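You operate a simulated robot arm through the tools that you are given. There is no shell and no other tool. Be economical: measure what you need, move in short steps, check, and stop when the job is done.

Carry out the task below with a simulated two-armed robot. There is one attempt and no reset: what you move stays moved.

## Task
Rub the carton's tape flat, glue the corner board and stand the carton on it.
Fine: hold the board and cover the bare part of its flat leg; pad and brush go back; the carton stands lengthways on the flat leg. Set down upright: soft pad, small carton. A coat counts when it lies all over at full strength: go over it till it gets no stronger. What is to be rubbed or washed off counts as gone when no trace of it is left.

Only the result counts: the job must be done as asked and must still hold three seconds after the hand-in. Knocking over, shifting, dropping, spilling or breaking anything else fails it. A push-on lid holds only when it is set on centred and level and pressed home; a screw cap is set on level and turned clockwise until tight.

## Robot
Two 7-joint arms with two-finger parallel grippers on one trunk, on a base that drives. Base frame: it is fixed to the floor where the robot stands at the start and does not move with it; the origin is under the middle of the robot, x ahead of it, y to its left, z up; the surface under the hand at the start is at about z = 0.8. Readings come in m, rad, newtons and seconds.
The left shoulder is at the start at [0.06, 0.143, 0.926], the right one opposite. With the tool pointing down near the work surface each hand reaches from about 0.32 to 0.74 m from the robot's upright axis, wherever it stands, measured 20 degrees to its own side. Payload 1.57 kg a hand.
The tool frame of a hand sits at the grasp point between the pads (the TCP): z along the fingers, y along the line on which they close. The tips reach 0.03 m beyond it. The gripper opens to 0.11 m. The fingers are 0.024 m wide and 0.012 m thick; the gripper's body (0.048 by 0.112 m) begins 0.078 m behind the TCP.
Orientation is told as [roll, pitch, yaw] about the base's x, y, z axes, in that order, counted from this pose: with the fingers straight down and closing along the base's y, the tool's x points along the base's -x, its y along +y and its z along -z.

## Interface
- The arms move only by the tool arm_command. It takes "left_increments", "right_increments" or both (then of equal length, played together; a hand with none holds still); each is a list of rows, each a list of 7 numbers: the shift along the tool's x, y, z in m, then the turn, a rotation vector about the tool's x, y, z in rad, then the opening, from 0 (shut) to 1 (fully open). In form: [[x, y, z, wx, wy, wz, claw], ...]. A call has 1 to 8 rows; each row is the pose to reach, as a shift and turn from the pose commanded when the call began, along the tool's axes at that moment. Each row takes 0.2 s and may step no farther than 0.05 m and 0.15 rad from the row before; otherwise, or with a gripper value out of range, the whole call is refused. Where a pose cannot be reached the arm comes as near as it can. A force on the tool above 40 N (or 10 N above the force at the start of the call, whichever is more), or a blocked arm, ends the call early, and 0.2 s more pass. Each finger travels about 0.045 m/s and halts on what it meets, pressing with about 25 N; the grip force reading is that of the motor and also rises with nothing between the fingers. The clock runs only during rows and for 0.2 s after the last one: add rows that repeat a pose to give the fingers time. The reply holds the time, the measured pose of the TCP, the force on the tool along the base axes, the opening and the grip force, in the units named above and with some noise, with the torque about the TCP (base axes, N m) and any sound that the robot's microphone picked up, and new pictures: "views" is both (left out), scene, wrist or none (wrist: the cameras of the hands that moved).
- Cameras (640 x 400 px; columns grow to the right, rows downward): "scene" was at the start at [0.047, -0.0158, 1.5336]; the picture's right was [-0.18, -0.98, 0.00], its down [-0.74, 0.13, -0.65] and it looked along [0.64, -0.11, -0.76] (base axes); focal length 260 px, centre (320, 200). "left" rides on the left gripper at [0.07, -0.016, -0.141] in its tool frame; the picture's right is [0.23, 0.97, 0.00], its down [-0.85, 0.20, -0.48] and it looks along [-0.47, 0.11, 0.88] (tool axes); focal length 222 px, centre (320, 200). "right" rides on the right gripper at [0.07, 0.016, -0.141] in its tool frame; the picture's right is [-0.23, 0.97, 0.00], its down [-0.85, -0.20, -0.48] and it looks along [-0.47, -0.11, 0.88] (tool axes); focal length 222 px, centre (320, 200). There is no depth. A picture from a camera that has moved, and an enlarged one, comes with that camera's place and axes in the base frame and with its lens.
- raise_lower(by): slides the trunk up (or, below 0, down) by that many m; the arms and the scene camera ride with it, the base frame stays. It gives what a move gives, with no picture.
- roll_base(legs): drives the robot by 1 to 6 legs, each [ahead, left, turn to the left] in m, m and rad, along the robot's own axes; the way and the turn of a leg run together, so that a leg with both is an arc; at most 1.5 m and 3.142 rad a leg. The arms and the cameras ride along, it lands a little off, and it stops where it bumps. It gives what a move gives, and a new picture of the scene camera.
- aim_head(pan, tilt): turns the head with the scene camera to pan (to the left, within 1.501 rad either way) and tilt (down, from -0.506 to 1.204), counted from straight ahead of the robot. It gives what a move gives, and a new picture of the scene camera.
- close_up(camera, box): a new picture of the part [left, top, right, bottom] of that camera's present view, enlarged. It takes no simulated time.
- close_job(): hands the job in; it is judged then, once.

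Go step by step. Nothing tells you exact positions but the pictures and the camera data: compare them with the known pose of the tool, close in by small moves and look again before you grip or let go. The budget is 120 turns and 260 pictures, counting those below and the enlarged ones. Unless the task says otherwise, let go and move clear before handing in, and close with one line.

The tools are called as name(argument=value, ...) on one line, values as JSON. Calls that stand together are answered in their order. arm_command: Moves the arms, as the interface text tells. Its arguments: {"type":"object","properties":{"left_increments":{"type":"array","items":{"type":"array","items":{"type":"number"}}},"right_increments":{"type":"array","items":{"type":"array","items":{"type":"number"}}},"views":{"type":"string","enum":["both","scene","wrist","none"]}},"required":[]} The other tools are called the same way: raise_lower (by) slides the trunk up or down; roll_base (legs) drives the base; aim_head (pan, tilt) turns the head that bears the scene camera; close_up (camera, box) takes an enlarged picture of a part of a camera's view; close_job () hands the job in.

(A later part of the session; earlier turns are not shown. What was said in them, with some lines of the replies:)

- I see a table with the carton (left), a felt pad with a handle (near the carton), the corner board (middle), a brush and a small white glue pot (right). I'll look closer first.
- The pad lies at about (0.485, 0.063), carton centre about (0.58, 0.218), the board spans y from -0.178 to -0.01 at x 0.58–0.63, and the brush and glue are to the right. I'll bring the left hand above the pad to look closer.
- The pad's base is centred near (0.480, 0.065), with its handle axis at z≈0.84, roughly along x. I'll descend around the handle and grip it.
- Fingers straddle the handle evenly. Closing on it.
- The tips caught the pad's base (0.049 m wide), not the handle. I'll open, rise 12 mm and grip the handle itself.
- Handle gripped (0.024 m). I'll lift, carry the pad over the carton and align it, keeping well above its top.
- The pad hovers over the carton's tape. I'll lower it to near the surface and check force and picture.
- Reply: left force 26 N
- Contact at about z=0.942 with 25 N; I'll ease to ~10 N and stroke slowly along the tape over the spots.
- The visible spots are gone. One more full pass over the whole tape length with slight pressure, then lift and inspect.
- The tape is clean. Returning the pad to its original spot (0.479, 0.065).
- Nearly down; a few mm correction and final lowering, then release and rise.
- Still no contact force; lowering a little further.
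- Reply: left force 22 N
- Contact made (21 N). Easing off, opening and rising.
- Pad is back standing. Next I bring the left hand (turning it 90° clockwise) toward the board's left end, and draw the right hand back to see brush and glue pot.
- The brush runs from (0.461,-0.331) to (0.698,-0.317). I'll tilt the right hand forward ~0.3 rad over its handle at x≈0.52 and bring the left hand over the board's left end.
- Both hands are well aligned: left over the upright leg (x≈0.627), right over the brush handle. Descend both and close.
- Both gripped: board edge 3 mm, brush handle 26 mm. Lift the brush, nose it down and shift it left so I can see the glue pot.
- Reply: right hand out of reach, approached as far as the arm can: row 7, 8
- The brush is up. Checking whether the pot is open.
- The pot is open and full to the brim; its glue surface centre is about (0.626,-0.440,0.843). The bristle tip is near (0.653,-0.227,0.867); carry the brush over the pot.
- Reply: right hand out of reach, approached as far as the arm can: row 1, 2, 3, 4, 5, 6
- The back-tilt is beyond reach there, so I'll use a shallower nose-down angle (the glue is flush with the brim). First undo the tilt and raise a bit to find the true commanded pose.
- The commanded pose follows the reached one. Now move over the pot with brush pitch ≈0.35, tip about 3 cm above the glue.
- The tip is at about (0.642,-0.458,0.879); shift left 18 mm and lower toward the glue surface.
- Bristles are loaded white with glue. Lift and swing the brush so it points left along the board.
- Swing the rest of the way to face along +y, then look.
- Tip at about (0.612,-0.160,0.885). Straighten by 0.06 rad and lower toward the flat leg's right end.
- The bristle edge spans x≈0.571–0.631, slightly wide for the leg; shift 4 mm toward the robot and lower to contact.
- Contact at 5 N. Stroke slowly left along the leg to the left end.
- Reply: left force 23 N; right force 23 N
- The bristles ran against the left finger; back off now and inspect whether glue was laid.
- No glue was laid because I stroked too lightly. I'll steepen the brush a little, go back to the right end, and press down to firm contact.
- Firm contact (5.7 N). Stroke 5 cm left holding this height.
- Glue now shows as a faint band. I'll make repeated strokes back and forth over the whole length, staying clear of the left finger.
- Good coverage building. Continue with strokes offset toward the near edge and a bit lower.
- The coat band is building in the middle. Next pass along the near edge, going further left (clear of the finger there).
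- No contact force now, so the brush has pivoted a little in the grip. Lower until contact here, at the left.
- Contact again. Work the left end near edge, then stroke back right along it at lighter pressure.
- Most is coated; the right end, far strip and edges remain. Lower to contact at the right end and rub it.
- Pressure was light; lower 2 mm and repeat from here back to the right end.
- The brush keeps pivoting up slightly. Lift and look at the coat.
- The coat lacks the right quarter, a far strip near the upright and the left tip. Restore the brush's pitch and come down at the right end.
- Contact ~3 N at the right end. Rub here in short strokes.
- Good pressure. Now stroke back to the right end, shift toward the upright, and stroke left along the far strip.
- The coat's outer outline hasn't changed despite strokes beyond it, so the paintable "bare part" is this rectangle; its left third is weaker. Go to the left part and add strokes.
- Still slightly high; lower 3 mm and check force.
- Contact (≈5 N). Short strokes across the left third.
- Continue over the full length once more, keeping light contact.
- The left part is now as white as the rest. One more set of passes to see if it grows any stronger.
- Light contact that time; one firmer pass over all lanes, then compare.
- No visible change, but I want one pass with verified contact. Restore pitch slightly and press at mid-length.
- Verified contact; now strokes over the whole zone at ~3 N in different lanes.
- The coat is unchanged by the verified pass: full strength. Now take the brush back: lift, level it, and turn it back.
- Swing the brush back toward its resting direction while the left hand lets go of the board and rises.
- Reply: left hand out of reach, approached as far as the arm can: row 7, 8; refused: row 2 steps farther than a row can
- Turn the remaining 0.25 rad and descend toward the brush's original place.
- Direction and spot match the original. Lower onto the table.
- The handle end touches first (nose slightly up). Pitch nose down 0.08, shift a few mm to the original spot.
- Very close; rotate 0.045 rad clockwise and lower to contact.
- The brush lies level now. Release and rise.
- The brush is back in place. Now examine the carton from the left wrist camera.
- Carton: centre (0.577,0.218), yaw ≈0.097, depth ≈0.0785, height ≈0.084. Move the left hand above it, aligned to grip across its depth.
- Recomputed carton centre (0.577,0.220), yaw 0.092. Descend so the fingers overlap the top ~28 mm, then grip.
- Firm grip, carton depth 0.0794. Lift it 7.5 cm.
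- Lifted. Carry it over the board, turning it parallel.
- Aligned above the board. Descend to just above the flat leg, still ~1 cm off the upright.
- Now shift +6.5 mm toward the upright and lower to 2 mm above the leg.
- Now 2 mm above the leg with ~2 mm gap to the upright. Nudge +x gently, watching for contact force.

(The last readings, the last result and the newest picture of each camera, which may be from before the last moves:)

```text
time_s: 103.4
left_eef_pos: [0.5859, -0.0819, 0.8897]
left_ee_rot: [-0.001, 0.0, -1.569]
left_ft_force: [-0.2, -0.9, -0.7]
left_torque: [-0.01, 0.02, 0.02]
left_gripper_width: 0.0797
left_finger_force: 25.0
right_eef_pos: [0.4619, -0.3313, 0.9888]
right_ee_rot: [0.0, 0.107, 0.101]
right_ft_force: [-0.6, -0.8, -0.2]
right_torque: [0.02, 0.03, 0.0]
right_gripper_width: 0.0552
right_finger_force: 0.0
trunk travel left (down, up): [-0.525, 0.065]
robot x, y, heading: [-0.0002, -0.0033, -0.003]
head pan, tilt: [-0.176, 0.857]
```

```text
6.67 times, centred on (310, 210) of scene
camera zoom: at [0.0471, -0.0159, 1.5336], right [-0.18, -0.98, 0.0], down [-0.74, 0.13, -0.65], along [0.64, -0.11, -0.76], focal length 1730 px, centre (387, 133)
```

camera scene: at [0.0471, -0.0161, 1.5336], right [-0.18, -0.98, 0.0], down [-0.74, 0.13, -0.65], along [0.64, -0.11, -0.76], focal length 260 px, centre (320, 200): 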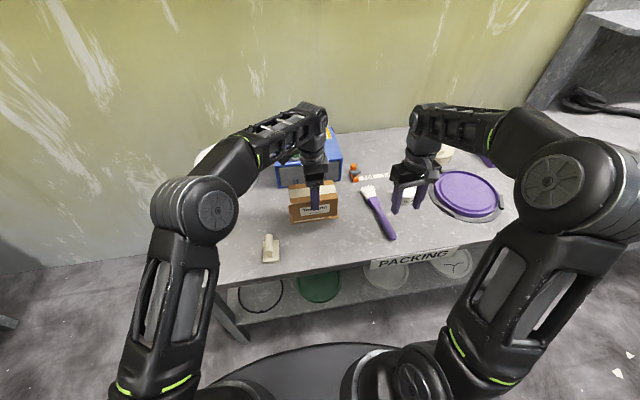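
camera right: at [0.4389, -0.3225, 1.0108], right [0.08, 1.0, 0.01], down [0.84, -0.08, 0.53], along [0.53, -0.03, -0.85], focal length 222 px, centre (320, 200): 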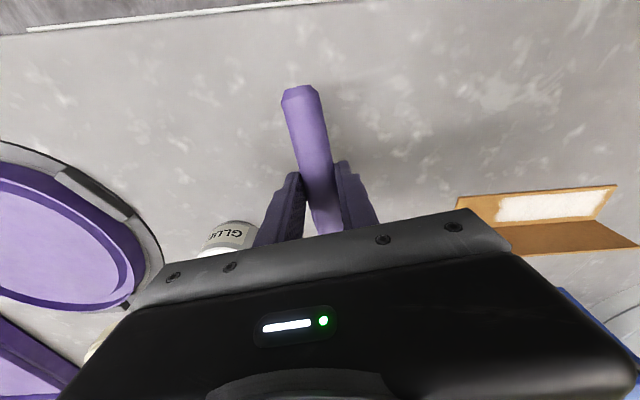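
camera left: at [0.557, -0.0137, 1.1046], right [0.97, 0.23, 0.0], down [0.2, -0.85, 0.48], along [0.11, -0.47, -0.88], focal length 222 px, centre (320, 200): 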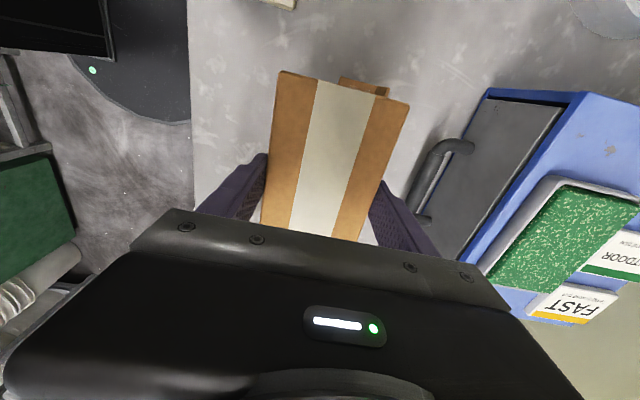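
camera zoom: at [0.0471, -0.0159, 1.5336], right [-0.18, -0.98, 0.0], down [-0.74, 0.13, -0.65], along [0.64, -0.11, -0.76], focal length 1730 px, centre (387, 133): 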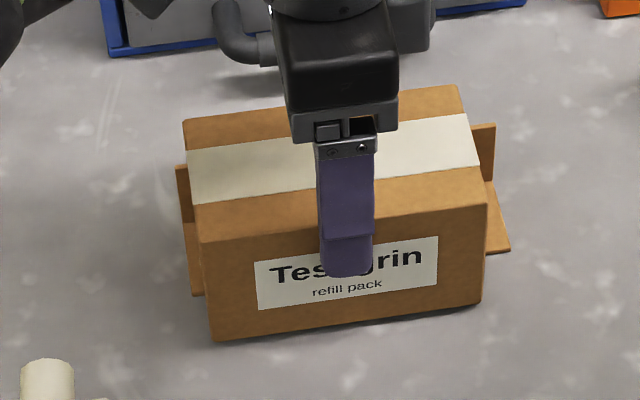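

The carton's far face is at the upright within about a millimetre. Lower to contact.

arm_command(left_increments=[[0, 0, 0.001, 0, 0, 0, 0.5], [0, 0, 0.002, 0, 0, 0, 0.5], [0, 0, 0.002, 0, 0, 0, 0.5]], views="none")

```text
time_s: 104.2
left_eef_pos: [0.5865, -0.0815, 0.8901]
left_ee_rot: [0.002, 0.002, -1.57]
left_ft_force: [1.2, -0.2, 5.2]
left_torque: [0.08, -0.12, 0.0]
left_gripper_width: 0.0793
left_finger_force: 25.5
right_eef_pos: [0.4611, -0.3319, 0.9888]
right_ee_rot: [0.001, 0.108, 0.105]
right_ft_force: [-0.8, -0.3, -0.4]
right_torque: [-0.01, 0.01, -0.01]
right_gripper_width: 0.055
right_finger_force: 0.1
trunk travel left (down, up): [-0.525, 0.065]
robot x, y, heading: [-0.002, 0.0005, 0.002]
head pan, tilt: [-0.176, 0.857]
```

Resting on the leg with 5 N. Release symmetrically and rise.

arm_command(left_increments=[[0, 0, -0.0005, 0, 0, 0, 0.78], [0, 0, -0.0005, 0, 0, 0, 0.9], [0, 0, -0.0005, 0, 0, 0, 0.95], [0, 0, -0.0005, 0, 0, 0, 0.95], [0, 0, -0.0005, 0, 0, 0, 0.95]], views="none")

close_up(camera="scene", box=[270, 180, 350, 240])

close_up(camera="left", box=[200, 40, 460, 230])

```text
time_s: 105.4
left_eef_pos: [0.586, -0.0804, 0.8887]
left_ee_rot: [-0.001, -0.001, -1.569]
left_ft_force: [-0.7, -0.1, 0.3]
left_torque: [0.0, -0.01, 0.01]
left_gripper_width: 0.1045
left_finger_force: 0.0
right_eef_pos: [0.4617, -0.331, 0.9886]
right_ee_rot: [0.001, 0.107, 0.103]
right_ft_force: [0.1, -0.7, 1.1]
right_torque: [0.05, -0.03, -0.02]
right_gripper_width: 0.0549
right_finger_force: 0.1
trunk travel left (down, up): [-0.525, 0.065]
robot x, y, heading: [0.0015, 0.0023, 0.001]
head pan, tilt: [-0.176, 0.857]
```

```text
6.67 times, centred on (310, 210) of scene
camera zoom: at [0.047, -0.0159, 1.5336], right [-0.18, -0.98, 0.0], down [-0.74, 0.13, -0.65], along [0.64, -0.11, -0.76], focal length 1730 px, centre (387, 133)
```

zoom: 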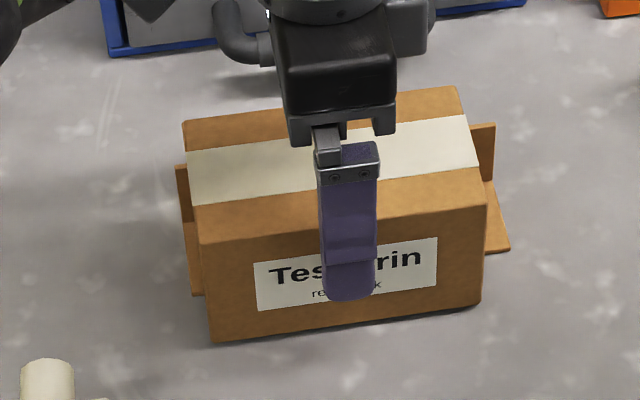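

```text
2.11 times, centred on (330, 135) of left
camera zoom: at [0.5693, -0.0104, 1.0304], right [0.97, 0.23, 0.0], down [0.2, -0.85, 0.48], along [0.11, -0.47, -0.88], focal length 468 px, centre (299, 337)
```

zoom: 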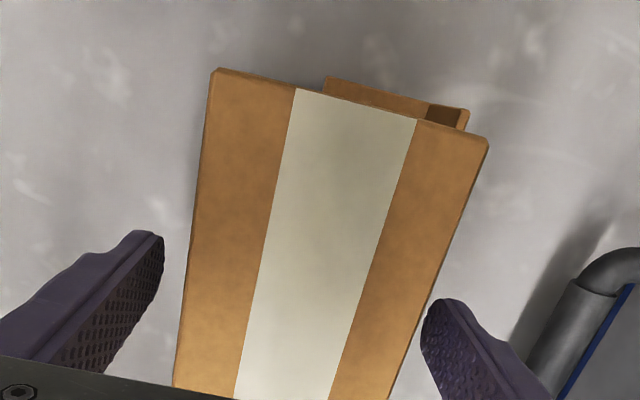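

It stands. Rise straight up and move the left hand away, then check.

arm_command(left_increments=[[0, 0, -0.03, 0, 0, 0, 0.95], [0, 0, -0.06, 0, 0, 0, 0.95], [0, 0, -0.082, 0, 0, 0, 0.95], [0.04, 0, -0.082, 0, 0, 0, 0.95], [0.09, 0, -0.082, 0, 0, 0, 0.95], [0.14, 0, -0.082, 0, 0, 0, 0.95], [0.19, 0, -0.082, 0, 0, 0, 0.95]], views="both")

close_up(camera="scene", box=[270, 180, 350, 240])

close_up(camera="left", box=[200, 100, 440, 250])

```text
time_s: 107.0
left_eef_pos: [0.5869, 0.1087, 0.9677]
left_ee_rot: [0.001, -0.002, -1.569]
left_ft_force: [-0.1, 0.5, 0.2]
left_torque: [0.03, -0.02, 0.02]
left_gripper_width: 0.1043
left_finger_force: 0.1
right_eef_pos: [0.4615, -0.3306, 0.9901]
right_ee_rot: [0.0, 0.109, 0.101]
right_ft_force: [0.1, 0.9, 0.4]
right_torque: [0.05, -0.02, 0.01]
right_gripper_width: 0.0549
right_finger_force: 0.0
trunk travel left (down, up): [-0.525, 0.065]
robot x, y, heading: [-0.0001, 0.0015, -0.003]
head pan, tilt: [-0.176, 0.857]
camera scene: at [0.0469, -0.0148, 1.5336], right [-0.18, -0.98, 0.0], down [-0.74, 0.13, -0.65], along [0.64, -0.12, -0.76], focal length 260 px, centre (320, 200)
camera left: at [0.5709, 0.1804, 1.1104], right [0.97, 0.23, 0.0], down [0.2, -0.85, 0.48], along [0.11, -0.47, -0.88], focal length 222 px, centre (320, 200)
```

scene: 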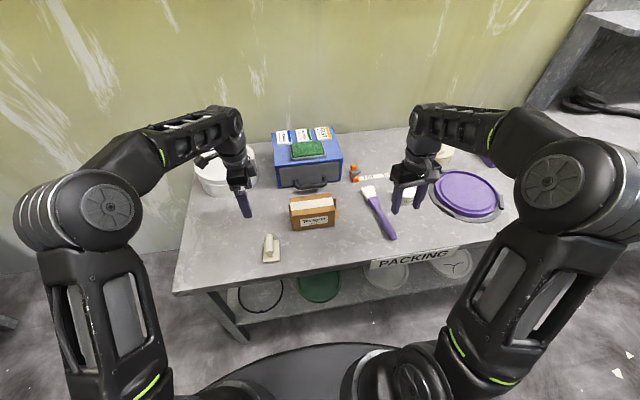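
left: 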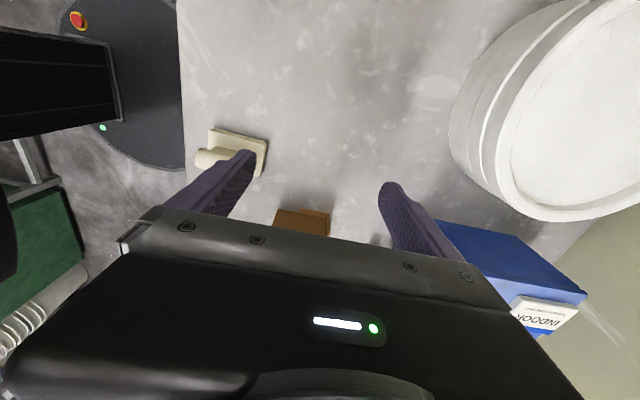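

```text
6.67 times, centred on (310, 210) of scene
camera zoom: at [0.0469, -0.0148, 1.5336], right [-0.18, -0.98, 0.0], down [-0.74, 0.13, -0.65], along [0.64, -0.12, -0.76], focal length 1730 px, centre (387, 133)
```

zoom: 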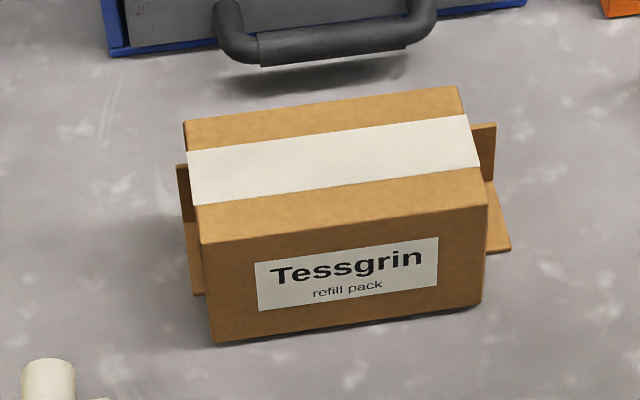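

```text
2.67 times, centred on (320, 175) of left
camera zoom: at [0.5709, 0.1804, 1.1104], right [0.97, 0.23, 0.0], down [0.2, -0.85, 0.48], along [0.11, -0.47, -0.88], focal length 592 px, centre (320, 267)
```

zoom: 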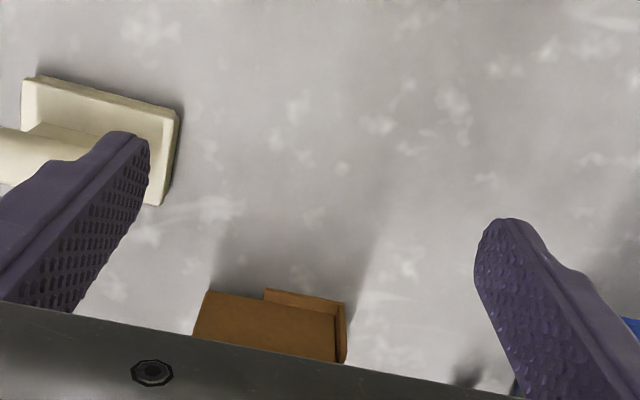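

The tape is rubbed clean, the flat leg is glued, and the carton stands level lengthways on it. Pad and brush are back in place and both hands are clear, so I'm handing in.

close_job()

```text
The job is handed in.
```

I rubbed the tape until no spots were left, glued the corner board's flat leg and stood the carton upright and lengthways on it. The pad and brush are back within about a centimetre of where they lay. The glue filled a rectangle on the leg and stopped spreading or getting stronger. The leg's right quarter and a narrow edge strip took none, even where the brush touched them, so I took that rectangle to be the bare part.
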